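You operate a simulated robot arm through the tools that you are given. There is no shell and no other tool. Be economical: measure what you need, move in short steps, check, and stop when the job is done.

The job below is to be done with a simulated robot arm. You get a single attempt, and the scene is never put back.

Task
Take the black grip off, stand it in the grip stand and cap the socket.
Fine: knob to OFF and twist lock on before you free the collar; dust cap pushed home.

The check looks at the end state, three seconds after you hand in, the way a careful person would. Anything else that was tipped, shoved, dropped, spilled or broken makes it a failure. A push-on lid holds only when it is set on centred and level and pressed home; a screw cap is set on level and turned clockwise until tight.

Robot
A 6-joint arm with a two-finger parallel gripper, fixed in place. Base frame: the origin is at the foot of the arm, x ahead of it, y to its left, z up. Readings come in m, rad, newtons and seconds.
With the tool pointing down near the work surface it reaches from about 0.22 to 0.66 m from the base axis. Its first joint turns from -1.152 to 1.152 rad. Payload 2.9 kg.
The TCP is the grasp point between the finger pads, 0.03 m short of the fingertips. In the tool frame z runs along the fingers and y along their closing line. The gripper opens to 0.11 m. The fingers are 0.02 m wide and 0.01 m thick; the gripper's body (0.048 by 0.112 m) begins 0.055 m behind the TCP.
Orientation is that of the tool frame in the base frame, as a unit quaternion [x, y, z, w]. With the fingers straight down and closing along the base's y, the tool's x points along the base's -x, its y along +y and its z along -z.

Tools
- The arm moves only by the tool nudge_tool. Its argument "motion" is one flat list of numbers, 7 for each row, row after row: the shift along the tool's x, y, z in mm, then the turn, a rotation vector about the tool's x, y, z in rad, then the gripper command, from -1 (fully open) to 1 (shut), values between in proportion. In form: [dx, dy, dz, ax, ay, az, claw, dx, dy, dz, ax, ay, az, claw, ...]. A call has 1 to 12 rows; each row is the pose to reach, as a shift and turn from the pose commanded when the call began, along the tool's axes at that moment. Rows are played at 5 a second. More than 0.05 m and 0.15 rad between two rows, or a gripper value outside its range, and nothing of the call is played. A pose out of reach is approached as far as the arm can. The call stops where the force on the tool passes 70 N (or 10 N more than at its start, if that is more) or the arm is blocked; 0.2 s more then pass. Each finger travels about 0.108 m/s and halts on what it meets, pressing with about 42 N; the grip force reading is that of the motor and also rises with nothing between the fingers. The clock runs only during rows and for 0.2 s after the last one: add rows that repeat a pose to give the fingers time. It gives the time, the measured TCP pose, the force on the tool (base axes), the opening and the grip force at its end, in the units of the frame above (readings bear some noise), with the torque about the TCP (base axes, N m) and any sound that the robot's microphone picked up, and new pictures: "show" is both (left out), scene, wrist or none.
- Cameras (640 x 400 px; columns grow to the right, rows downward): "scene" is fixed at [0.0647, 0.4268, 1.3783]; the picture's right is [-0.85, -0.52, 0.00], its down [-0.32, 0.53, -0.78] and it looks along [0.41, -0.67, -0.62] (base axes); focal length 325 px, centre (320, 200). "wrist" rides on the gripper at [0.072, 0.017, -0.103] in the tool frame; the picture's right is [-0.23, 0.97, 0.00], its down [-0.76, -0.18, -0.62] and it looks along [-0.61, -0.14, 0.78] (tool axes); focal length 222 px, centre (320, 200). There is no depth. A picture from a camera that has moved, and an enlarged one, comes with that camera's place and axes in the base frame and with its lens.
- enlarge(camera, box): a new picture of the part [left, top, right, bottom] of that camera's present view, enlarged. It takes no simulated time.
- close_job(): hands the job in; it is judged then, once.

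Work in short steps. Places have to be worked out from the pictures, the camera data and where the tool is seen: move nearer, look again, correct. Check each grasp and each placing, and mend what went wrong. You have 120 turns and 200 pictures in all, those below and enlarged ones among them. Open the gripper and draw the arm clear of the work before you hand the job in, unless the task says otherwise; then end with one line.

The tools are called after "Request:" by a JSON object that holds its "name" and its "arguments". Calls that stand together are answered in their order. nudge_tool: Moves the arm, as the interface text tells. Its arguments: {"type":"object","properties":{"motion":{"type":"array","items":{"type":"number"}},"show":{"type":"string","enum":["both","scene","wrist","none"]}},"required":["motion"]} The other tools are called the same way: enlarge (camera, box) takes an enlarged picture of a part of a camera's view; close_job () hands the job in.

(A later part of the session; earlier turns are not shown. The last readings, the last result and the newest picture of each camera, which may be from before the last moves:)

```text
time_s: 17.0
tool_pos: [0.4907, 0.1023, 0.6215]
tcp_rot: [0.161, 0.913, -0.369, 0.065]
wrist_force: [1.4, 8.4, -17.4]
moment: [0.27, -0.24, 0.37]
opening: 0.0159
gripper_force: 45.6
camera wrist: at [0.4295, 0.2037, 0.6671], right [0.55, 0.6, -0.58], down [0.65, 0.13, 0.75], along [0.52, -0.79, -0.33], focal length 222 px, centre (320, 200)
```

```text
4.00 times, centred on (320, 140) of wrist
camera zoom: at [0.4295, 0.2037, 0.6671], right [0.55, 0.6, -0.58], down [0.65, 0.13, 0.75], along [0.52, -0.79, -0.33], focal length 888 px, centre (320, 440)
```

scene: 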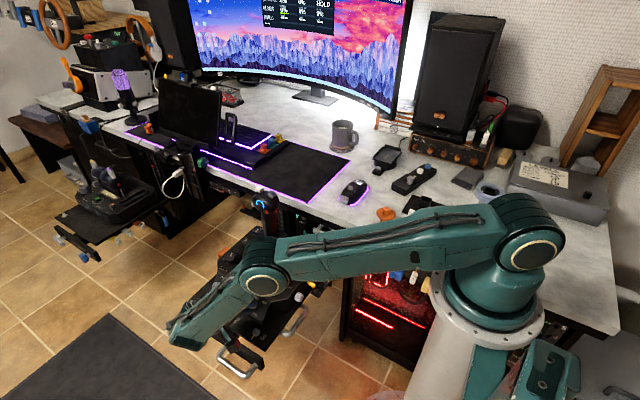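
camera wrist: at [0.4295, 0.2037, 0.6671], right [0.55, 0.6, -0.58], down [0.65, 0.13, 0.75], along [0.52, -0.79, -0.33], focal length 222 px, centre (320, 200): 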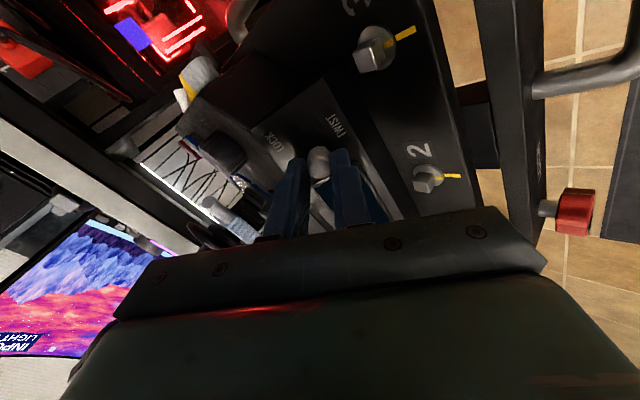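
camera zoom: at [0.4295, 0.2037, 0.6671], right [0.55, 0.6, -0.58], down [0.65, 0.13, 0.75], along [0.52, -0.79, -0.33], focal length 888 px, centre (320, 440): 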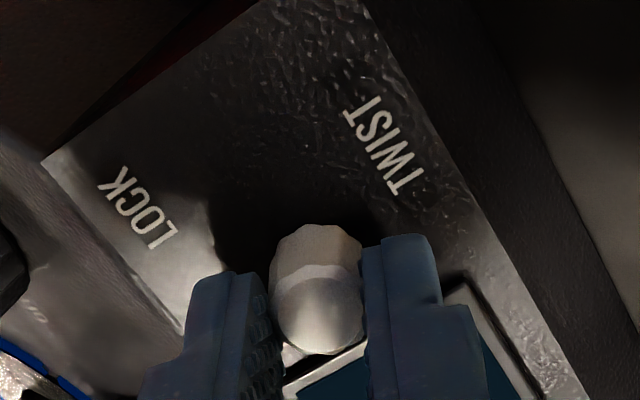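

No hard stop yet as far as the torque tells; I turn another 0.25 rad and compare.

Request:
{"name": "nudge_tool", "arguments": {"motion": [0, 0, 0, 0, 0, 0.1, 0.8, 0, 0, 0, 0, 0, 0.2, 0.8, 0, 0, 0, 0, 0, 0.28, 0.8, 0, 0, 0, 0, 0, 0.28, 0.8], "show": "wrist"}}

Request:
{"name": "enlarge", "arguments": {"camera": "wrist", "box": [240, 90, 400, 190]}}

```text
time_s: 18.0
tool_pos: [0.4912, 0.1013, 0.6219]
tcp_rot: [0.288, 0.881, -0.356, 0.117]
wrist_force: [0.8, 8.8, -10.7]
moment: [0.12, -0.13, -0.08]
opening: 0.0159
gripper_force: 45.2
camera wrist: at [0.4434, 0.2149, 0.6567], right [0.76, 0.47, -0.45], down [0.51, 0.01, 0.86], along [0.41, -0.88, -0.23], focal length 222 px, centre (320, 200)
```

wrist: 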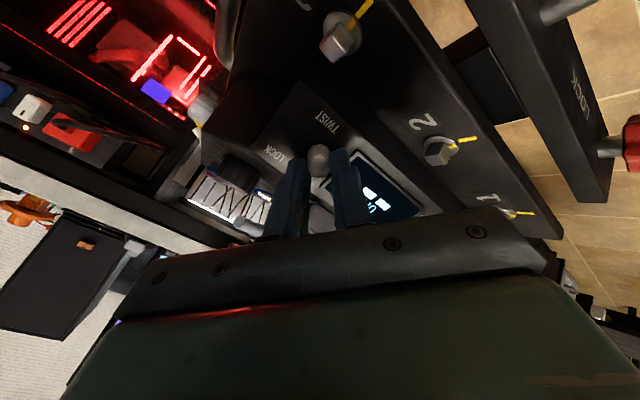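

```text
4.00 times, centred on (320, 140) of wrist
camera zoom: at [0.4434, 0.2149, 0.6567], right [0.76, 0.47, -0.45], down [0.51, 0.01, 0.86], along [0.41, -0.88, -0.23], focal length 888 px, centre (320, 440)
```

zoom: 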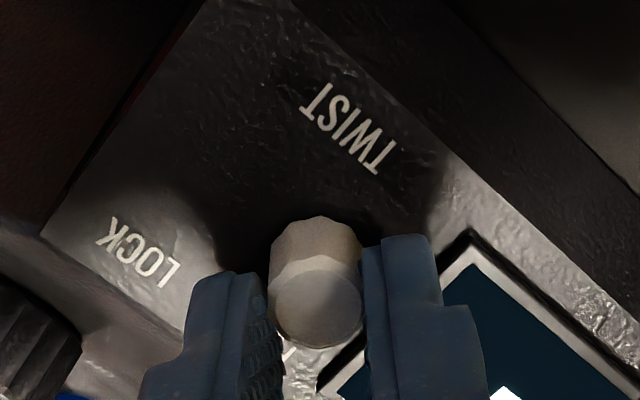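

Request:
{"name": "enlarge", "arguments": {"camera": "wrist", "box": [295, 140, 345, 190]}}

```text
8.00 times, centred on (320, 165) of wrist
camera zoom: at [0.4434, 0.2149, 0.6567], right [0.76, 0.47, -0.45], down [0.51, 0.01, 0.86], along [0.41, -0.88, -0.23], focal length 1777 px, centre (320, 480)
```

zoom: 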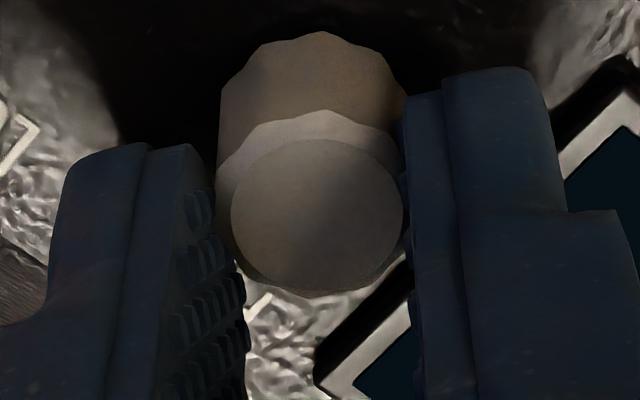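

Request:
{"name": "nudge_tool", "arguments": {"motion": [0, 0, 0, 0, 0, 0.07, 0.8, 0, 0, 0, 0, 0, 0.14, 0.8, 0, 0, 0, 0, 0, 0.14, 0.8], "show": "wrist"}}

```text
time_s: 18.8
tool_pos: [0.492, 0.1009, 0.6224]
tcp_rot: [0.35, 0.858, -0.348, 0.142]
wrist_force: [0.3, 0.8, -2.2]
moment: [-0.28, -0.17, 0.09]
opening: 0.0157
gripper_force: 44.9
camera wrist: at [0.4522, 0.2189, 0.6527], right [0.84, 0.39, -0.37], down [0.42, -0.04, 0.91], along [0.34, -0.92, -0.2], focal length 222 px, centre (320, 200)
```

wrist: 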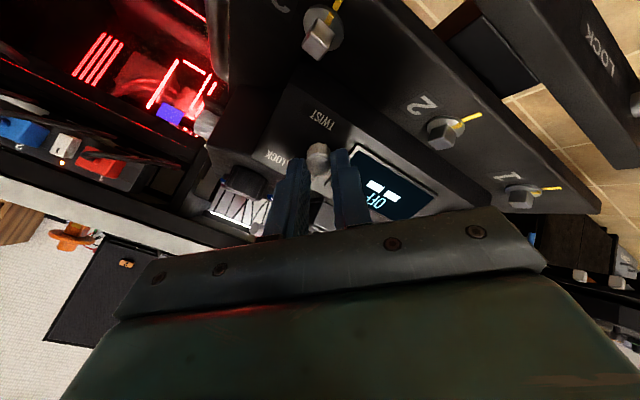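

The knob turned about 84° with little resistance. I release, back off along the knob axis and inspect.

Request:
{"name": "nudge_tool", "arguments": {"motion": [0, 0, 0, 0, 0, 0, 0.3, 0, 0, 0, 0, 0, 0, 0.2, 0, 0, -20, 0, 0, 0, 0.2, 0, 0, -50, 0, 0, 0, 0.2], "show": "wrist"}}

Request:
{"name": "enlarge", "arguments": {"camera": "wrist", "box": [270, 80, 400, 161]}}

Request:
{"name": "enlarge", "arguments": {"camera": "wrist", "box": [290, 110, 330, 135]}}

```text
time_s: 19.8
tool_pos: [0.4913, 0.1372, 0.6591]
tcp_rot: [0.348, 0.859, -0.348, 0.14]
wrist_force: [-0.8, -0.5, 0.3]
moment: [0.01, -0.01, -0.02]
opening: 0.0442
gripper_force: 0.1
camera wrist: at [0.4514, 0.2546, 0.6899], right [0.84, 0.39, -0.38], down [0.42, -0.04, 0.91], along [0.34, -0.92, -0.2], focal length 222 px, centre (320, 200)
```

wrist: 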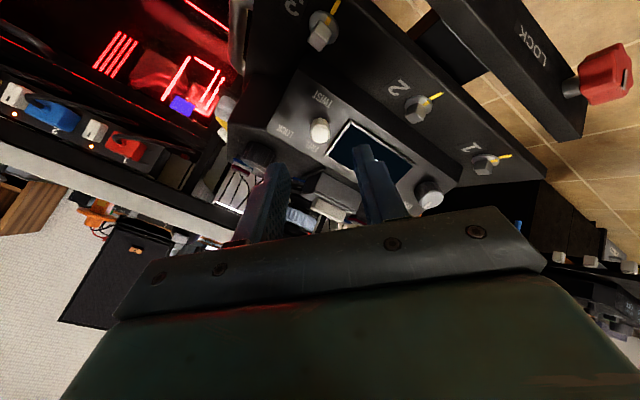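

```text
4.92 times, centred on (335, 120) of wrist
camera zoom: at [0.4514, 0.2546, 0.6899], right [0.84, 0.39, -0.38], down [0.42, -0.04, 0.91], along [0.34, -0.92, -0.2], focal length 1094 px, centre (246, 591)
```

zoom: 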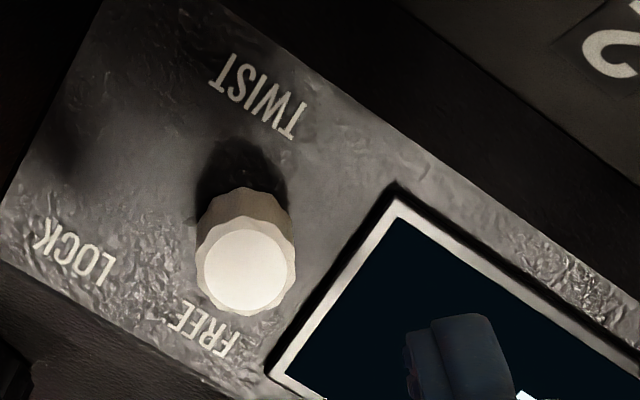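

```text
16.00 times, centred on (310, 122) of wrist
camera zoom: at [0.4514, 0.2546, 0.6899], right [0.84, 0.39, -0.38], down [0.42, -0.04, 0.91], along [0.34, -0.92, -0.2], focal length 3554 px, centre (480, 1440)
```

zoom: 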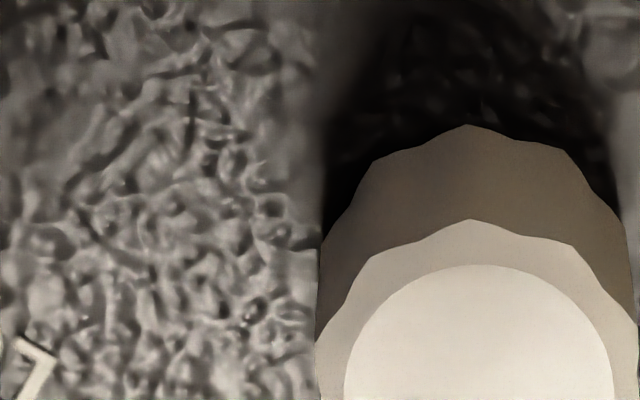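

There is no visible pointer, so I regrip and turn further clockwise to feel for the end stop.

Request:
{"name": "nudge_tool", "arguments": {"motion": [0, 0, 30, 0, 0, 0, 0.2, 0, 0, 49, 0, 0, 0, 0.2, 0, 0, 49, 0, 0, 0, 0.8, 0, 0, 49, 0, 0, 0, 0.8, 0, 0, 49, 0, 0, 0, 0.8, 0, 0, 49, 0, 0, 0.1, 0.8, 0, 0, 49, 0, 0, 0.2, 0.8, 0, 0, 49, 0, 0, 0.2, 0.8], "show": "none"}}

Request:
{"name": "nudge_tool", "arguments": {"motion": [0, 0, 0, 0, 0, 0.1, 0.8, 0, 0, 0, 0, 0, 0.2, 0.8, 0, 0, 0, 0, 0, 0.2, 0.8], "show": "wrist"}}

```text
time_s: 21.6
tool_pos: [0.4923, 0.1021, 0.6229]
tcp_rot: [0.432, 0.82, -0.331, 0.176]
wrist_force: [-0.1, 4.1, 4.7]
moment: [0.02, 0.08, -0.13]
opening: 0.0159
gripper_force: 45.0
```

```text
time_s: 22.4
tool_pos: [0.4919, 0.103, 0.6232]
tcp_rot: [0.512, 0.773, -0.313, 0.207]
wrist_force: [-0.6, 1.7, 1.3]
moment: [-0.06, 0.02, -0.21]
opening: 0.0162
gripper_force: 45.2
camera wrist: at [0.4796, 0.2279, 0.646], right [0.99, 0.12, -0.12], down [0.13, -0.12, 0.98], along [0.11, -0.98, -0.14], focal length 222 px, centre (320, 200)
```

wrist: 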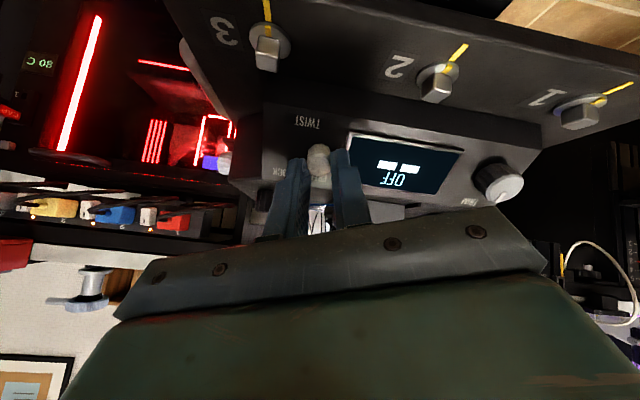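

The opening varied slightly, so I check whether the knob turns with the fingers: a zoom now, then after a small turn.

Request:
{"name": "enlarge", "arguments": {"camera": "wrist", "box": [300, 140, 340, 165]}}

Request:
{"name": "nudge_tool", "arguments": {"motion": [0, 0, 0, 0, 0, 0.1, 0.8, 0, 0, 0, 0, 0, 0.15, 0.8, 0, 0, 0, 0, 0, 0.15, 0.8], "show": "wrist"}}

Request:
{"name": "enlarge", "arguments": {"camera": "wrist", "box": [300, 140, 340, 165]}}

```text
16.00 times, centred on (320, 152) of wrist
camera zoom: at [0.4796, 0.2279, 0.646], right [0.99, 0.12, -0.12], down [0.13, -0.12, 0.98], along [0.11, -0.98, -0.14], focal length 3554 px, centre (320, 960)
```

zoom: 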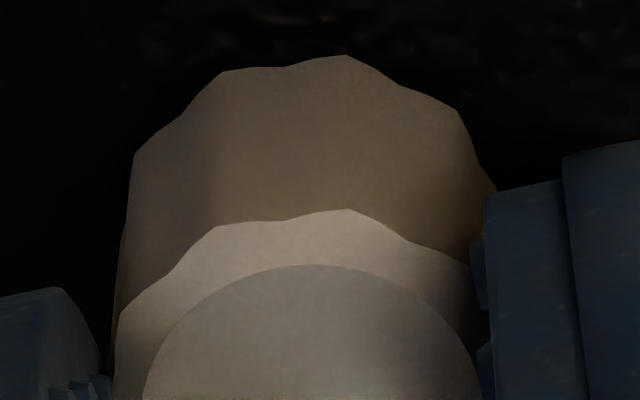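

```text
time_s: 23.2
tool_pos: [0.4915, 0.103, 0.6227]
tcp_rot: [0.569, 0.732, -0.296, 0.229]
wrist_force: [0.5, 2.8, -0.2]
moment: [-0.02, 0.0, 0.04]
opening: 0.0158
gripper_force: 45.7
camera wrist: at [0.4902, 0.2287, 0.6452], right [1.0, 0.02, -0.01], down [0.02, -0.13, 0.99], along [0.01, -0.99, -0.13], focal length 222 px, centre (320, 200)
```

wrist: 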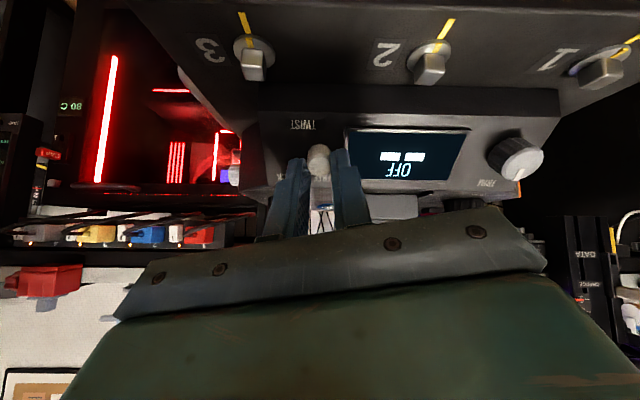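

```text
16.00 times, centred on (320, 152) of wrist
camera zoom: at [0.4902, 0.2287, 0.6452], right [1.0, 0.02, -0.01], down [0.02, -0.13, 0.99], along [0.01, -0.99, -0.13], focal length 3554 px, centre (320, 960)
```

zoom: 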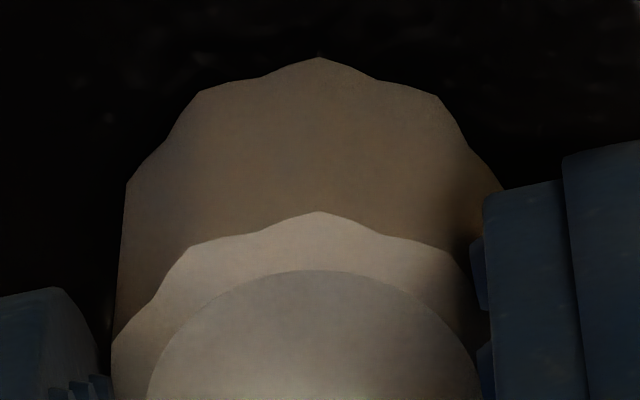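

The knob stays put while the fingers slip clockwise: it's at a stop. To confirm it's the LOCK end, I turn back counter-clockwise slightly and see whether it follows.

Request:
{"name": "nudge_tool", "arguments": {"motion": [0, 0, 0, 0, 0, -0.1, 0.9, 0, 0, 0, 0, 0, -0.2, 0.9, 0, 0, 0, 0, 0, -0.3, 0.9, 0, 0, 0, 0, 0, -0.3, 0.9], "show": "wrist"}}

Request:
{"name": "enlarge", "arguments": {"camera": "wrist", "box": [300, 140, 340, 165]}}

```text
time_s: 24.2
tool_pos: [0.4928, 0.1035, 0.6238]
tcp_rot: [0.451, 0.81, -0.327, 0.183]
wrist_force: [-0.4, 1.2, 2.7]
moment: [-0.17, 0.12, -0.05]
opening: 0.016
gripper_force: 45.4
camera wrist: at [0.4682, 0.2258, 0.6478], right [0.95, 0.23, -0.22], down [0.25, -0.1, 0.96], along [0.2, -0.97, -0.15], focal length 222 px, centre (320, 200)
```

wrist: 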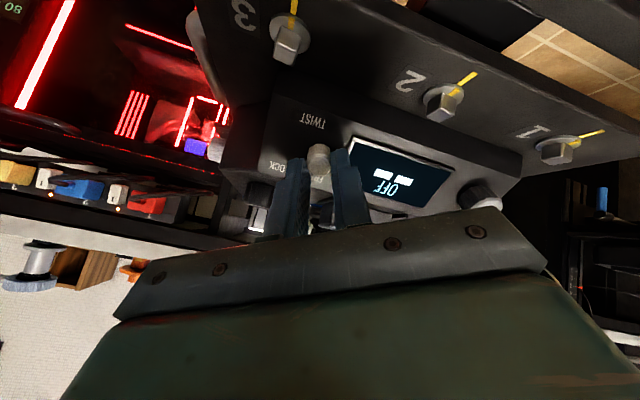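

```text
16.00 times, centred on (320, 152) of wrist
camera zoom: at [0.4682, 0.2258, 0.6478], right [0.95, 0.23, -0.22], down [0.25, -0.1, 0.96], along [0.2, -0.97, -0.15], focal length 3554 px, centre (320, 960)
```

zoom: 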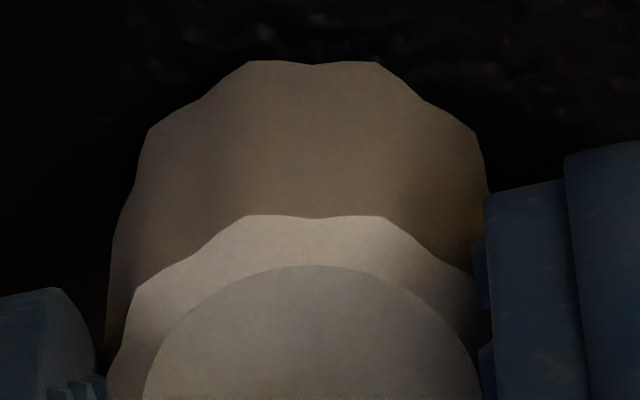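

It did not follow either way, so the fingers slip on this small knob and I can't be sure it turned. I back off, roll back, and study the knob before a deeper regrip.

Request:
{"name": "nudge_tool", "arguments": {"motion": [0, 0, 0, 0, 0, 0, 0.2, 0, 0, -20, 0, 0, 0, 0.2, 0, 0, -30, 0, 0, -0.14, 0.2, 0, 0, -30, 0, 0, -0.28, 0.2, 0, 0, -30, 0, 0, -0.42, 0.2, 0, 0, -30, 0, 0, -0.56, 0.2, 0, 0, -30, 0, 0, -0.7, 0.2, 0, 0, -30, 0, 0, -0.84, 0.2, 0, 0, -30, 0, 0, -0.98, 0.2, 0, 0, -30, 0, 0, -1.12, 0.2, 0, 0, -30, 0, 0, -1.26, 0.2, 0, 0, -30, 0, 0, -1.4, 0.2], "show": "none"}}

Request:
{"name": "nudge_tool", "arguments": {"motion": [0, 0, 0, 0, 0, -0.14, 0.2, 0, 0, 0, 0, 0, -0.28, 0.2, 0, 0, 0, 0, 0, -0.35, 0.2], "show": "wrist"}}

Request:
{"name": "enlarge", "arguments": {"camera": "wrist", "box": [300, 135, 350, 166]}}

Request:
{"name": "enlarge", "arguments": {"camera": "scene", "box": [240, 295, 272, 315]}}

```text
time_s: 26.8
tool_pos: [0.4906, 0.1243, 0.6442]
tcp_rot: [-0.178, 0.91, -0.369, -0.07]
wrist_force: [0.1, -0.6, -0.3]
moment: [0.01, -0.03, 0.01]
opening: 0.0439
gripper_force: 0.0
```

```text
time_s: 27.6
tool_pos: [0.4917, 0.1225, 0.6433]
tcp_rot: [-0.332, 0.866, -0.349, -0.133]
wrist_force: [-0.2, 0.3, -0.5]
moment: [0.02, 0.04, -0.01]
opening: 0.044
gripper_force: 0.0
camera wrist: at [0.4267, 0.1697, 0.743], right [-0.48, 0.63, -0.61], down [0.68, 0.71, 0.19], along [0.55, -0.33, -0.77], focal length 222 px, centre (320, 200)
```

wrist: 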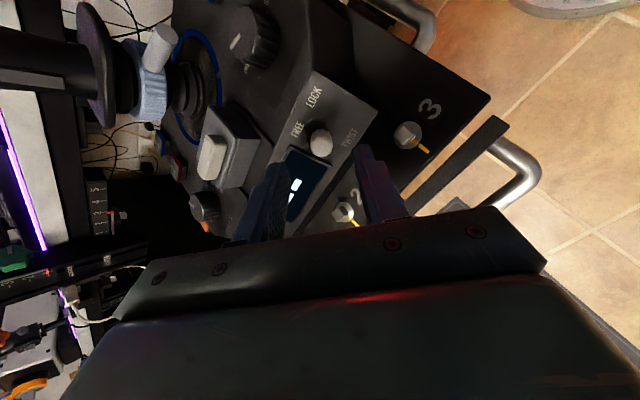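

```text
12.80 times, centred on (325, 150) of wrist
camera zoom: at [0.4267, 0.1697, 0.743], right [-0.48, 0.63, -0.61], down [0.68, 0.71, 0.19], along [0.55, -0.33, -0.77], focal length 2843 px, centre (256, 834)
```

zoom: 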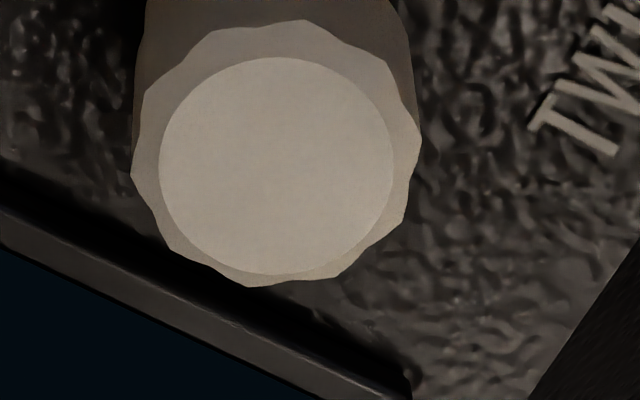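

```text
16.00 times, centred on (256, 305) of scene
camera zoom: at [0.0647, 0.4268, 1.3783], right [-0.85, -0.52, 0.0], down [-0.32, 0.53, -0.78], along [0.41, -0.67, -0.62], focal length 5196 px, centre (1344, -1480)
```

zoom: 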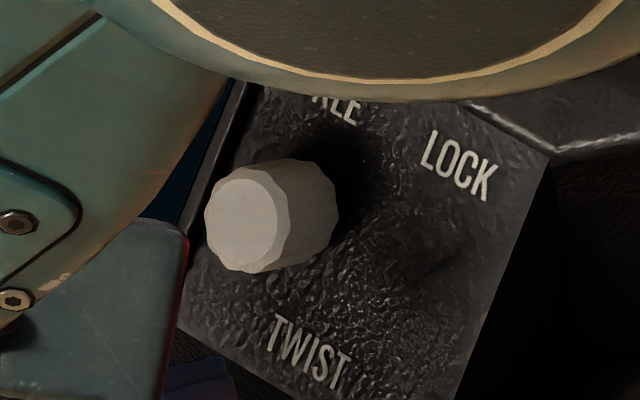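

The knob has a plain ten-sided body. I regrip 3 mm deeper from here, and compare its facets after a +0.3 rad turn.

Request:
{"name": "nudge_tool", "arguments": {"motion": [0, 1.5, 15, 0, 0, 0, 0.2, 0, 1.5, 33, 0, 0, 0, 0.2, 0, 1.5, 33, 0, 0, 0, 0.9, 0, 1.5, 33, 0, 0, 0, 0.9, 0, 1.5, 33, 0, 0, 0, 0.9], "show": "wrist"}}

Request:
{"name": "enlarge", "arguments": {"camera": "wrist", "box": [300, 140, 340, 180]}}

Request:
{"name": "nudge_tool", "arguments": {"motion": [0, 0, 0, 0, 0, 0.1, 0.9, 0, 0, 0, 0, 0, 0.2, 0.9, 0, 0, 0, 0, 0, 0.3, 0.9, 0, 0, 0, 0, 0, 0.3, 0.9], "show": "wrist"}}

Request:
{"name": "enlarge", "arguments": {"camera": "wrist", "box": [300, 140, 340, 180]}}

```text
time_s: 28.8
tool_pos: [0.4912, 0.1014, 0.6184]
tcp_rot: [-0.332, 0.865, -0.351, -0.134]
wrist_force: [0.8, -3.1, 1.3]
moment: [-0.26, 0.05, 0.07]
opening: 0.0159
gripper_force: 45.2
camera wrist: at [0.4256, 0.1469, 0.7181], right [-0.48, 0.63, -0.61], down [0.68, 0.7, 0.19], along [0.55, -0.33, -0.77], focal length 222 px, centre (320, 200)
```

wrist: 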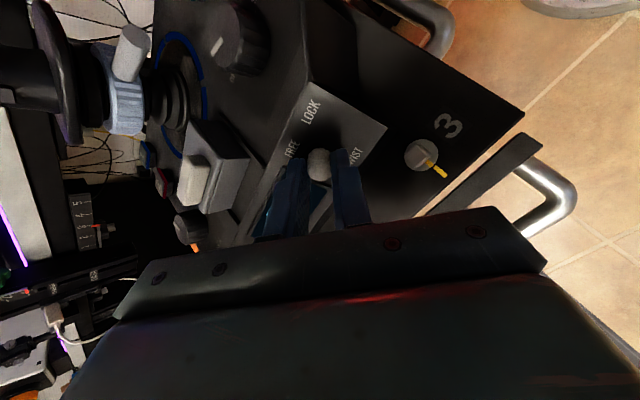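

```text
10.00 times, centred on (320, 160) of wrist
camera zoom: at [0.4256, 0.1469, 0.7181], right [-0.48, 0.63, -0.61], down [0.68, 0.7, 0.19], along [0.55, -0.33, -0.77], focal length 2221 px, centre (320, 600)
```

zoom: 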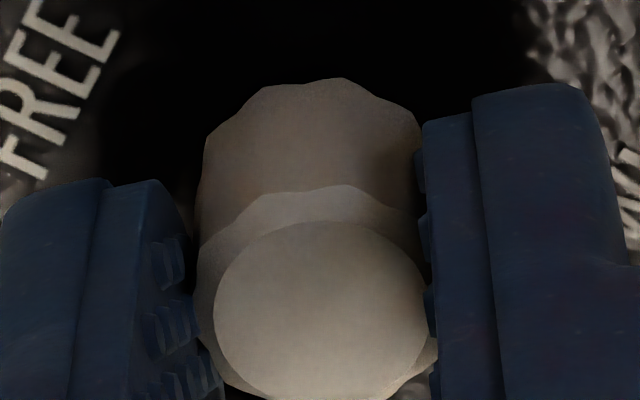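

```text
time_s: 29.8
tool_pos: [0.4907, 0.101, 0.6187]
tcp_rot: [-0.198, 0.906, -0.366, -0.078]
wrist_force: [-0.2, -0.6, -3.1]
moment: [-0.24, -0.1, -0.04]
opening: 0.0159
gripper_force: 45.3
camera wrist: at [0.4182, 0.1623, 0.7035], right [-0.2, 0.7, -0.68], down [0.77, 0.55, 0.34], along [0.61, -0.45, -0.65], focal length 222 px, centre (320, 200)
```

wrist: 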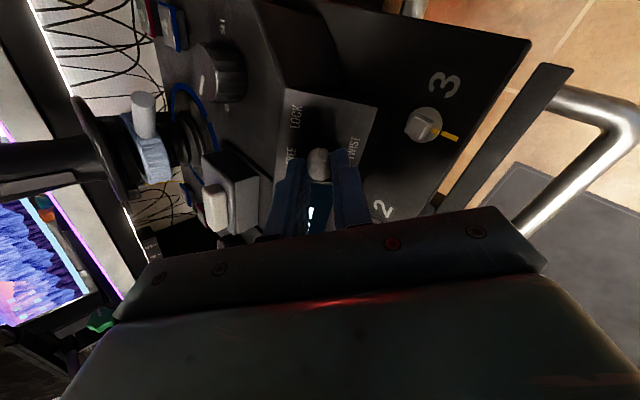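

```text
10.00 times, centred on (320, 160) of wrist
camera zoom: at [0.4182, 0.1623, 0.7035], right [-0.2, 0.7, -0.68], down [0.77, 0.55, 0.34], along [0.61, -0.45, -0.65], focal length 2221 px, centre (320, 600)
```

zoom: 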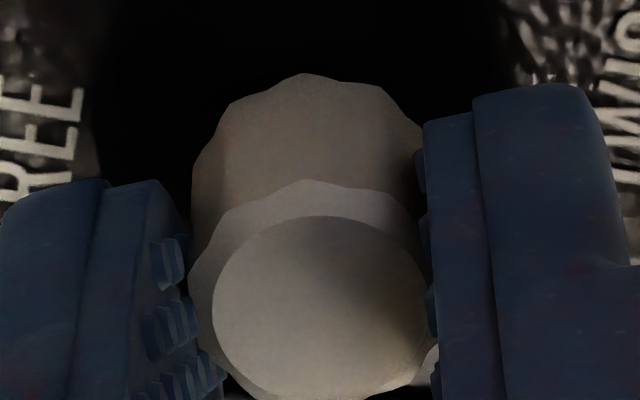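

The facets show the knob doesn't rotate at all. Comparing label geometry, the knob sits right under FREE and TWIST is centred between FREE and LOCK, so it is a slider that should move toward LOCK (base -x). I try pushing it 8 mm that way while gripped.

Request:
{"name": "nudge_tool", "arguments": {"motion": [1.8, 0.8, 0, 0, 0, 0, 0.9, 3.6, 1.7, 0, 0, 0, 0, 0.9, 5.5, 2.5, 0, 0, 0, 0, 0.9, 7.3, 3.3, 0, 0, 0, 0, 0.9], "show": "wrist"}}

Request:
{"name": "enlarge", "arguments": {"camera": "wrist", "box": [260, 90, 380, 180]}}

```text
time_s: 30.8
tool_pos: [0.4836, 0.0996, 0.6198]
tcp_rot: [-0.198, 0.906, -0.366, -0.08]
wrist_force: [0.3, -5.5, 0.5]
moment: [-0.31, -0.27, 0.1]
opening: 0.0159
gripper_force: 44.6
camera wrist: at [0.4104, 0.1624, 0.7035], right [-0.2, 0.7, -0.68], down [0.77, 0.55, 0.34], along [0.61, -0.45, -0.65], focal length 222 px, centre (320, 200)
```

wrist: 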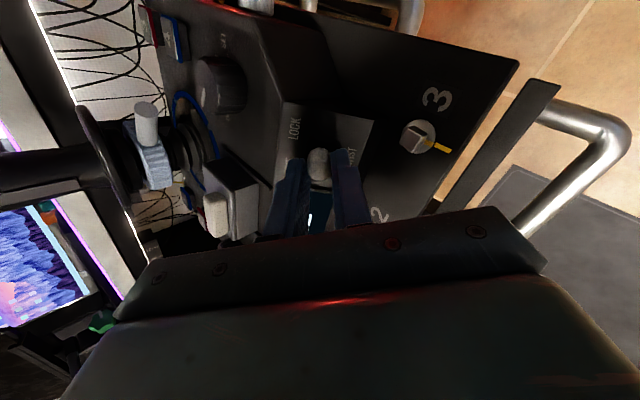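

```text
4.44 times, centred on (320, 135) of wrist
camera zoom: at [0.4104, 0.1624, 0.7035], right [-0.2, 0.7, -0.68], down [0.77, 0.55, 0.34], along [0.61, -0.45, -0.65], focal length 987 px, centre (320, 489)
```

zoom: 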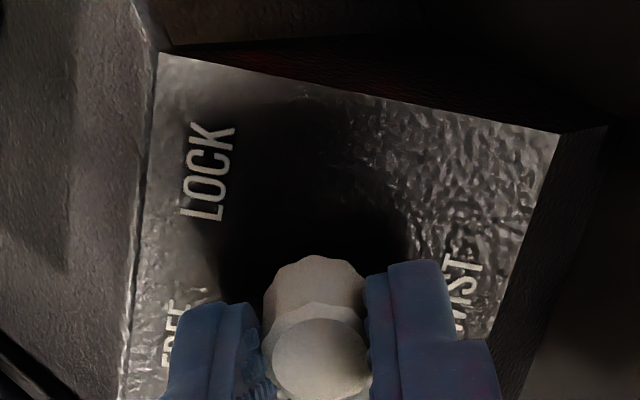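

It slides with hardly any force. I keep sliding toward LOCK until it resists.

Request:
{"name": "nudge_tool", "arguments": {"motion": [3.6, 1.7, 0, 0, 0, 0, 0.9, 7.3, 3.3, 0, 0, 0, 0, 0.9, 10.9, 5.0, 0, 0, 0, 0, 0.9, 14.5, 6.7, 0, 0, 0, 0, 0.9, 14.5, 6.7, 0, 0, 0, 0, 0.9], "show": "wrist"}}

Request:
{"name": "enlarge", "arguments": {"camera": "wrist", "box": [260, 90, 380, 180]}}

```text
time_s: 32.0
tool_pos: [0.4688, 0.1007, 0.6184]
tcp_rot: [-0.199, 0.906, -0.366, -0.077]
wrist_force: [22.8, -11.2, -15.0]
moment: [-0.26, -0.52, 0.36]
opening: 0.0159
gripper_force: 44.9
camera wrist: at [0.3957, 0.162, 0.7035], right [-0.2, 0.71, -0.68], down [0.76, 0.55, 0.35], along [0.62, -0.45, -0.65], focal length 222 px, centre (320, 200)
```

wrist: 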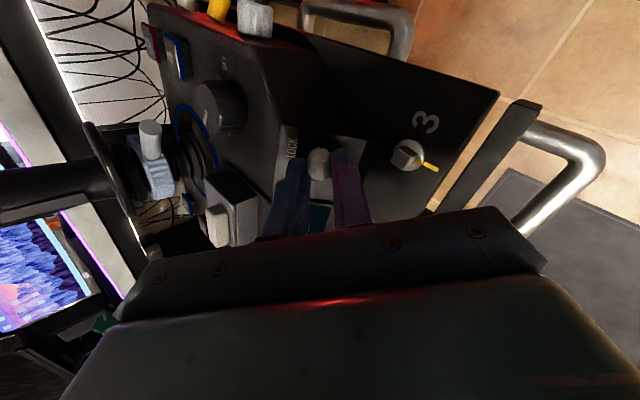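

```text
4.44 times, centred on (320, 135) of wrist
camera zoom: at [0.3957, 0.162, 0.7035], right [-0.2, 0.71, -0.68], down [0.76, 0.55, 0.35], along [0.62, -0.45, -0.65], focal length 987 px, centre (320, 489)
```

zoom: 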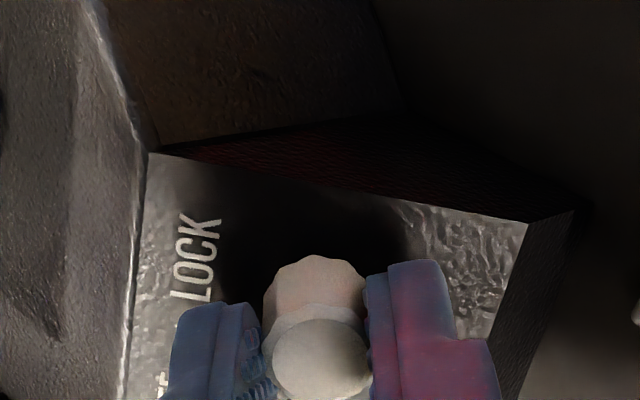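

It resists with ~23 N after about 22 mm: end stop at LOCK. I release, back off and check.

Request:
{"name": "nudge_tool", "arguments": {"motion": [0, 0, 0, 0, 0, 0, 0.4, -0.5, 0, 0, 0, 0, 0, 0.2, -0.5, 0, -25, 0, 0, 0, 0.2, -0.5, 0, -65, 0, 0, 0, 0.2, -0.5, 40, -100, 0, 0, 0, 0.2], "show": "both"}}

Request:
{"name": "enlarge", "arguments": {"camera": "wrist", "box": [200, 60, 360, 160]}}

Request:
{"name": "enlarge", "arguments": {"camera": "scene", "box": [210, 260, 310, 322]}}

```text
refused: row 5 steps farther than a row can; nothing moved
```

```text
4.00 times, centred on (280, 110) of wrist
camera zoom: at [0.3957, 0.162, 0.7035], right [-0.2, 0.71, -0.68], down [0.76, 0.55, 0.35], along [0.62, -0.45, -0.65], focal length 888 px, centre (480, 560)
```

zoom: 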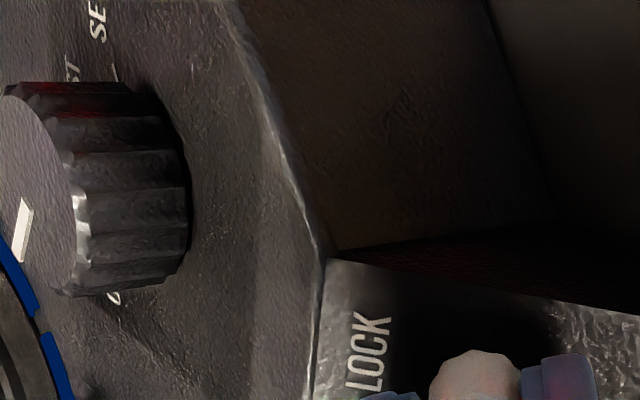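

```text
6.40 times, centred on (260, 291) of scene
camera zoom: at [0.0653, 0.4267, 1.3783], right [-0.85, -0.52, 0.0], down [-0.32, 0.53, -0.78], along [0.41, -0.67, -0.62], focal length 2079 px, centre (704, -382)
```

zoom: 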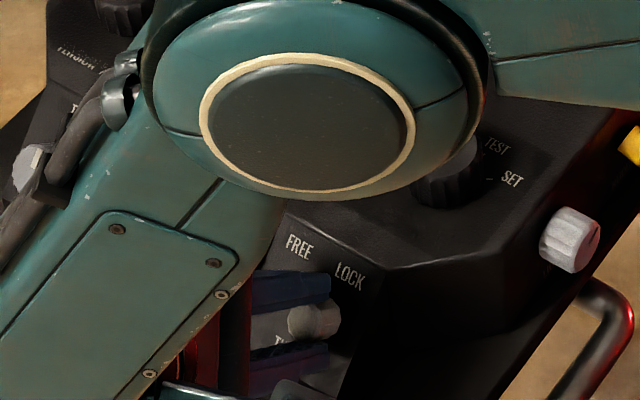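

Now release and retreat in allowed steps.

Request:
{"name": "nudge_tool", "arguments": {"motion": [0, 0, 0, 0, 0, 0, 0.4, 0, 0, 0, 0, 0, 0, 0.2, 0, 0, -25, 0, 0, 0, 0.2, 0, 0, -65, 0, 0, 0, 0.2, 0, 0, -105, 0, 0, 0.1, 0.2, 0, 0, -125, 0, 0, 0.2, 0.2], "show": "both"}}

Request:
{"name": "enlarge", "arguments": {"camera": "wrist", "box": [160, 20, 400, 170]}}

```text
time_s: 33.4
tool_pos: [0.4665, 0.1879, 0.7085]
tcp_rot: [-0.108, 0.921, -0.372, -0.043]
wrist_force: [0.3, 0.2, -1.2]
moment: [0.03, 0.05, 0.0]
opening: 0.0442
gripper_force: 0.0
camera wrist: at [0.3921, 0.2613, 0.7834], right [0.0, 0.72, -0.69], down [0.78, 0.43, 0.45], along [0.62, -0.54, -0.56], focal length 222 px, centre (320, 200)
```

scene: 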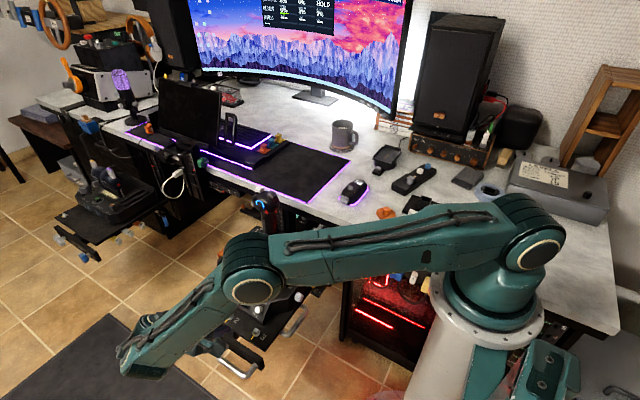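
wrist: 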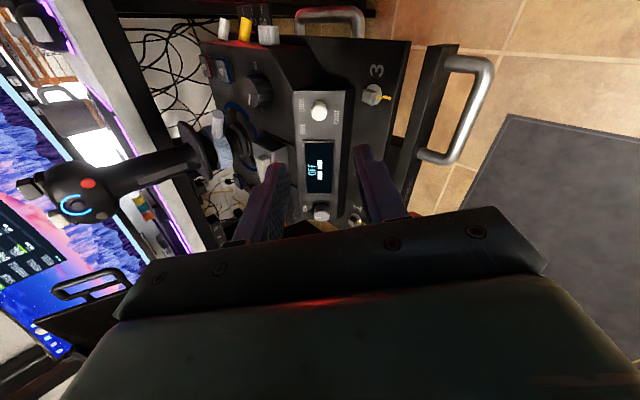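

```text
2.67 times, centred on (280, 95) of wrist
camera zoom: at [0.3921, 0.2613, 0.7834], right [0.0, 0.72, -0.69], down [0.78, 0.43, 0.45], along [0.62, -0.54, -0.56], focal length 592 px, centre (427, 480)
```

zoom: 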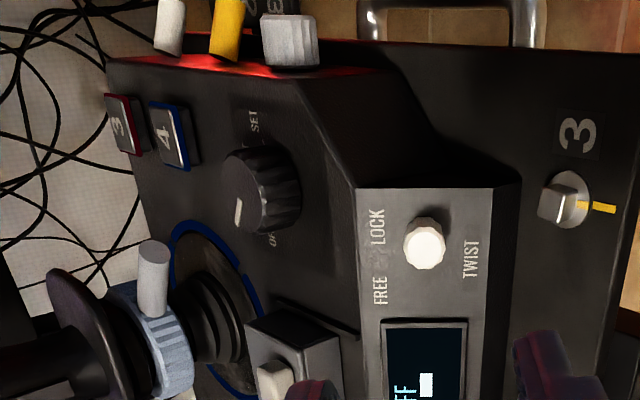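

The knob is now under LOCK. From this side view I look at the collar and its lever.

Request:
{"name": "enlarge", "arguments": {"camera": "wrist", "box": [170, 90, 270, 190]}}

Request:
{"name": "enlarge", "arguments": {"camera": "wrist", "box": [20, 130, 220, 255]}}

Request:
{"name": "enlarge", "arguments": {"camera": "scene", "box": [245, 180, 295, 240]}}

```text
4.00 times, centred on (220, 140) of wrist
camera zoom: at [0.3921, 0.2613, 0.7834], right [0.0, 0.72, -0.69], down [0.78, 0.43, 0.45], along [0.62, -0.54, -0.56], focal length 888 px, centre (720, 440)
```

zoom: 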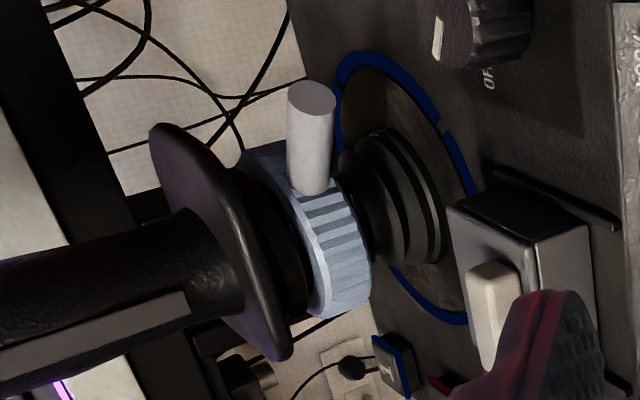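

```text
3.20 times, centred on (120, 192) of wrist
camera zoom: at [0.3921, 0.2613, 0.7834], right [0.0, 0.72, -0.69], down [0.78, 0.43, 0.45], along [0.62, -0.54, -0.56], focal length 711 px, centre (960, 224)
```

zoom: 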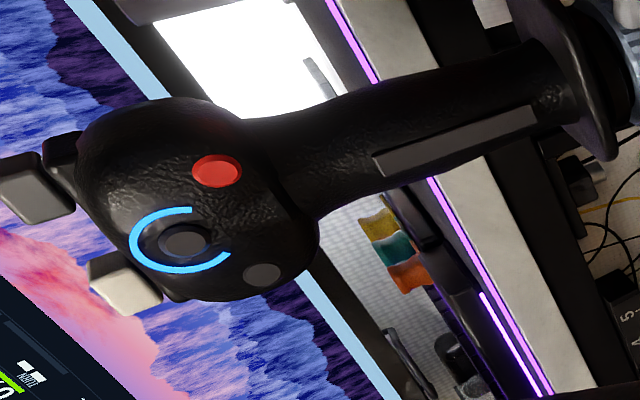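

```text
6.67 times, centred on (270, 210) of scene
camera zoom: at [0.0647, 0.4268, 1.3783], right [-0.85, -0.52, 0.0], down [-0.32, 0.53, -0.78], along [0.41, -0.67, -0.62], focal length 2165 px, centre (653, 133)
```

zoom: 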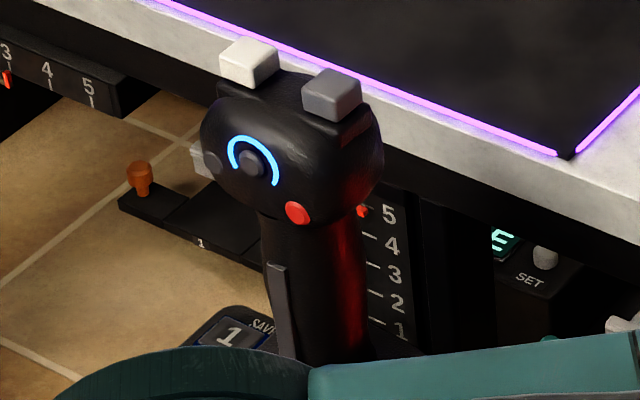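

Twist lock is on LOCK. The collar lever's tip is at about (0.485, -0.042, 0.667), pointing (-0.8, 0.6) from an upright grip axis near (0.549, -0.089). I swing to a hover with the tool tilted outward, fingers straddling the lever's line.

Request:
{"name": "nudge_tool", "arguments": {"motion": [9.9, -39, -7.9, -0.056, -0.042, 0.113, 0.2, 19, -73.9, -11.5, -0.112, -0.084, 0.226, 0.2, 25, -96.7, -2.1, -0.168, -0.126, 0.339, 0.2, 30.2, -115.4, 11.6, -0.224, -0.168, 0.452, 0.2, 35.4, -134, 25.2, -0.279, -0.21, 0.564, 0.2, 39.7, -148.6, 43.2, -0.335, -0.252, 0.677, 0.2, 42.9, -159.2, 65.6, -0.391, -0.294, 0.79, 0.2, 45.2, -165.7, 92.2, -0.447, -0.336, 0.903, 0.2, 46.6, -168.2, 123.2, -0.503, -0.378, 1.016, 0.2], "show": "both"}}

Request:
{"name": "enlarge", "arguments": {"camera": "wrist", "box": [240, 80, 400, 200]}}

Request:
{"name": "enlarge", "arguments": {"camera": "scene", "box": [210, 190, 330, 310]}}

```text
time_s: 35.4
tool_pos: [0.4616, -0.0244, 0.7429]
tcp_rot: [0.296, 0.908, -0.09, 0.281]
wrist_force: [-0.4, -0.4, 1.0]
moment: [-0.01, -0.01, -0.02]
opening: 0.0439
gripper_force: 0.1
camera wrist: at [0.375, 0.0603, 0.7873], right [0.72, 0.68, 0.13], down [0.12, -0.31, 0.94], along [0.68, -0.67, -0.3], focal length 222 px, centre (320, 200)
```

scene: 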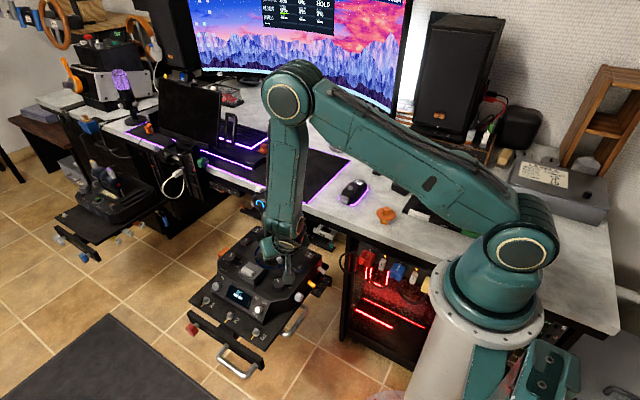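
wrist: 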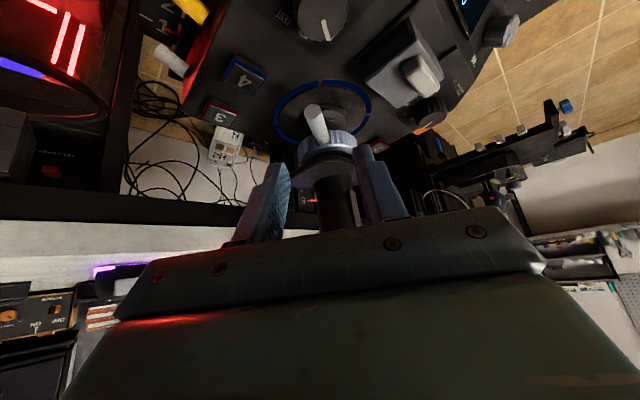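

```text
3.33 times, centred on (320, 140) of wrist
camera zoom: at [0.375, 0.0603, 0.7873], right [0.72, 0.68, 0.13], down [0.12, -0.31, 0.94], along [0.68, -0.67, -0.3], focal length 740 px, centre (320, 400)
```

zoom: 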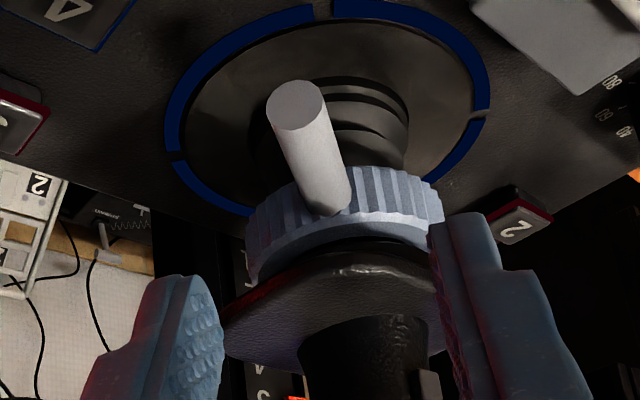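

```text
3.33 times, centred on (270, 250) of scene
camera zoom: at [0.0647, 0.4268, 1.3783], right [-0.85, -0.52, 0.0], down [-0.32, 0.53, -0.78], along [0.41, -0.67, -0.62], focal length 1083 px, centre (487, 33)
```

zoom: 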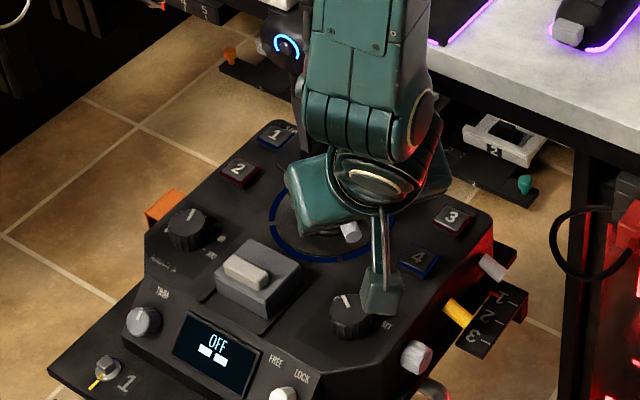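

The tool axis crosses the lever well. I advance 74 mm along the tool (with 8 mm outward) so the fingers straddle the lever near its tip.

Request:
{"name": "nudge_tool", "arguments": {"motion": [8.4, 0, 25, 0, 0, 0, 0.2, 8.4, 0, 45, 0, 0, 0, 0.2, 8.4, 0, 60, 0, 0, 0, 0.2, 8.4, 0.4, 74, 0, 0, 0, 0.2], "show": "both"}}

Request:
{"name": "enlarge", "arguments": {"camera": "wrist", "box": [240, 80, 400, 200]}}

Request:
{"name": "enlarge", "arguments": {"camera": "scene", "box": [230, 210, 310, 290]}}

```text
time_s: 36.4
tool_pos: [0.4893, -0.0459, 0.6756]
tcp_rot: [0.296, 0.908, -0.091, 0.282]
wrist_force: [0.5, 0.3, 0.1]
moment: [0.0, -0.02, -0.01]
opening: 0.0439
gripper_force: 0.0
camera wrist: at [0.4034, 0.0393, 0.7203], right [0.72, 0.68, 0.13], down [0.12, -0.31, 0.94], along [0.68, -0.67, -0.3], focal length 222 px, centre (320, 200)
```

scene: 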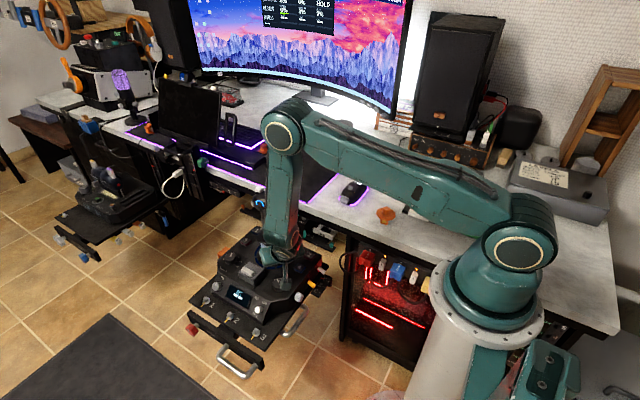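
wrist: 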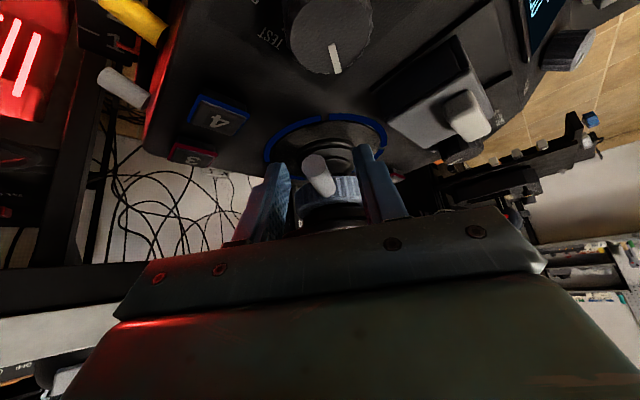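

```text
3.33 times, centred on (320, 140) of wrist
camera zoom: at [0.4034, 0.0393, 0.7203], right [0.72, 0.68, 0.13], down [0.12, -0.31, 0.94], along [0.68, -0.67, -0.3], focal length 740 px, centre (320, 400)
```

zoom: 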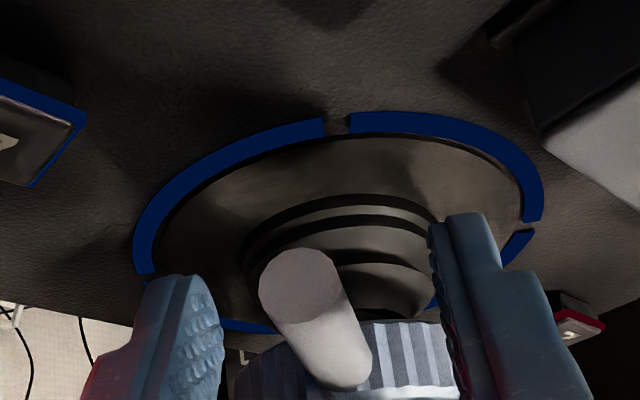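

```text
5.00 times, centred on (270, 250) of scene
camera zoom: at [0.0647, 0.4268, 1.3783], right [-0.85, -0.52, 0.0], down [-0.32, 0.53, -0.78], along [0.41, -0.67, -0.62], focal length 1624 px, centre (570, -50)
```

zoom: 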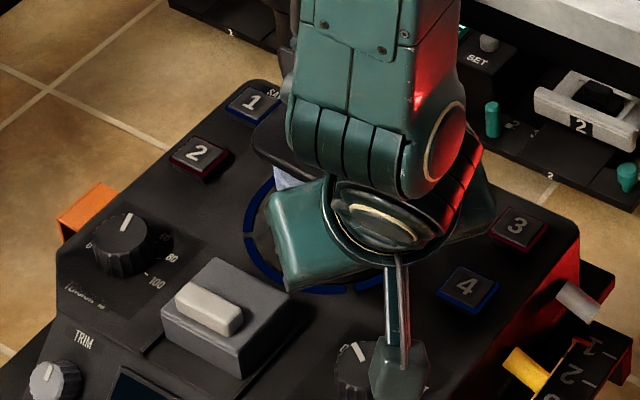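

The lever is between the fingers. I narrow the gap and swing counter-clockwise (loosening) around the grip axis in small steps, watching force.

Request:
{"name": "nudge_tool", "arguments": {"motion": [0, 0, 0, 0, 0, 0, 0.5, 0, 0, 0, 0, 0, 0, 0.6, -0.3, -6.7, 0.2, -0.056, 0, -0.082, 0.6, -1.1, -13.4, 0.8, -0.113, 0, -0.165, 0.6, -2.5, -19.9, 1.7, -0.169, 0, -0.247, 0.6, -2.5, -19.9, 1.7, -0.169, 0, -0.247, 0.6], "show": "wrist"}}

Request:
{"name": "enlarge", "arguments": {"camera": "wrist", "box": [240, 80, 400, 200]}}

```text
time_s: 37.8
tool_pos: [0.4782, -0.0629, 0.6762]
tcp_rot: [0.155, 0.943, -0.047, 0.292]
wrist_force: [0.2, 1.6, 0.4]
moment: [-0.04, 0.03, 0.0]
opening: 0.0222
gripper_force: 0.1
camera wrist: at [0.373, -0.0074, 0.7203], right [0.49, 0.86, 0.13], down [0.2, -0.26, 0.94], along [0.85, -0.44, -0.3], focal length 222 px, centre (320, 200)
```

wrist: 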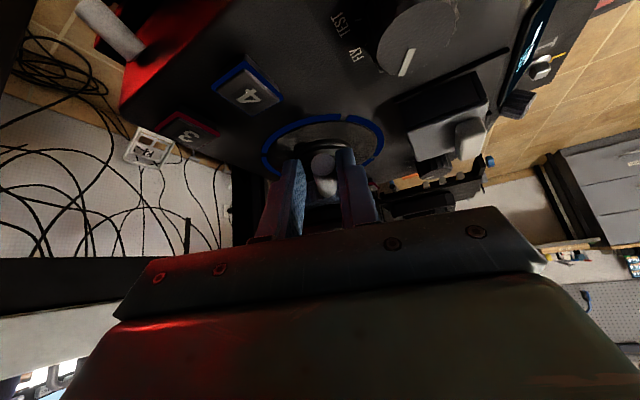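

```text
3.33 times, centred on (320, 140) of wrist
camera zoom: at [0.373, -0.0074, 0.7203], right [0.49, 0.86, 0.13], down [0.2, -0.26, 0.94], along [0.85, -0.44, -0.3], focal length 740 px, centre (320, 400)
```

zoom: 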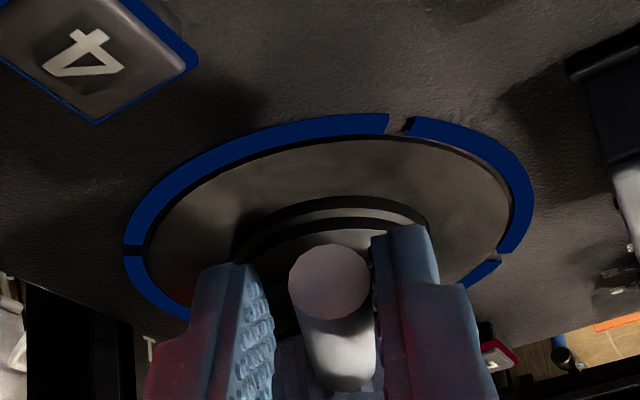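

It moves easily counter-clockwise. I continue the arc by up to 0.7 rad.

Request:
{"name": "nudge_tool", "arguments": {"motion": [-0.5, -9.4, 0.4, -0.079, 0, -0.115, 0.6, -2.2, -18.6, 1.5, -0.158, 0, -0.231, 0.6, -4.8, -27.5, 3.3, -0.236, 0, -0.346, 0.6, -8.5, -35.9, 5.8, -0.315, 0, -0.461, 0.6, -13.1, -43.5, 9, -0.394, 0, -0.577, 0.6, -13.1, -43.5, 9, -0.394, 0, -0.577, 0.6], "show": "wrist"}}

Request:
{"name": "enlarge", "arguments": {"camera": "wrist", "box": [240, 80, 400, 200]}}

```text
time_s: 39.2
tool_pos: [0.4801, -0.1079, 0.6754]
tcp_rot: [-0.175, 0.939, 0.055, 0.291]
wrist_force: [-1.6, 1.0, 0.3]
moment: [0.03, 0.02, -0.02]
opening: 0.0226
gripper_force: 1.1
camera wrist: at [0.3634, -0.1341, 0.7202], right [-0.18, 0.98, 0.13], down [0.32, -0.07, 0.94], along [0.93, 0.21, -0.3], focal length 222 px, centre (320, 200)
```

wrist: 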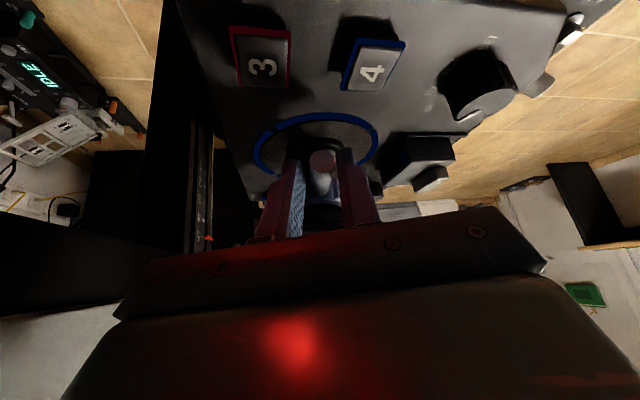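

```text
3.33 times, centred on (320, 140) of wrist
camera zoom: at [0.3634, -0.1341, 0.7202], right [-0.18, 0.98, 0.13], down [0.32, -0.07, 0.94], along [0.93, 0.21, -0.3], focal length 740 px, centre (320, 400)
```

zoom: 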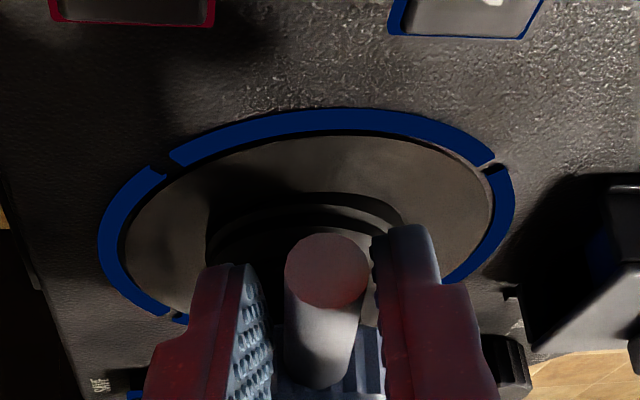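

Request:
{"name": "enlarge", "arguments": {"camera": "scene", "box": [200, 160, 400, 320]}}

```text
2.50 times, centred on (300, 240) of scene
camera zoom: at [0.0647, 0.4268, 1.3783], right [-0.85, -0.52, 0.0], down [-0.32, 0.53, -0.78], along [0.41, -0.67, -0.62], focal length 812 px, centre (370, 100)
```

zoom: 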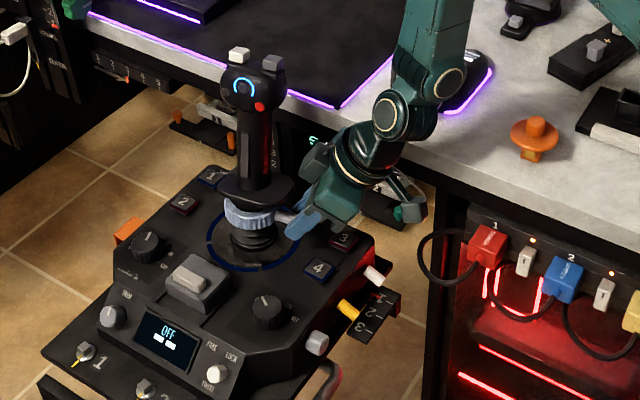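

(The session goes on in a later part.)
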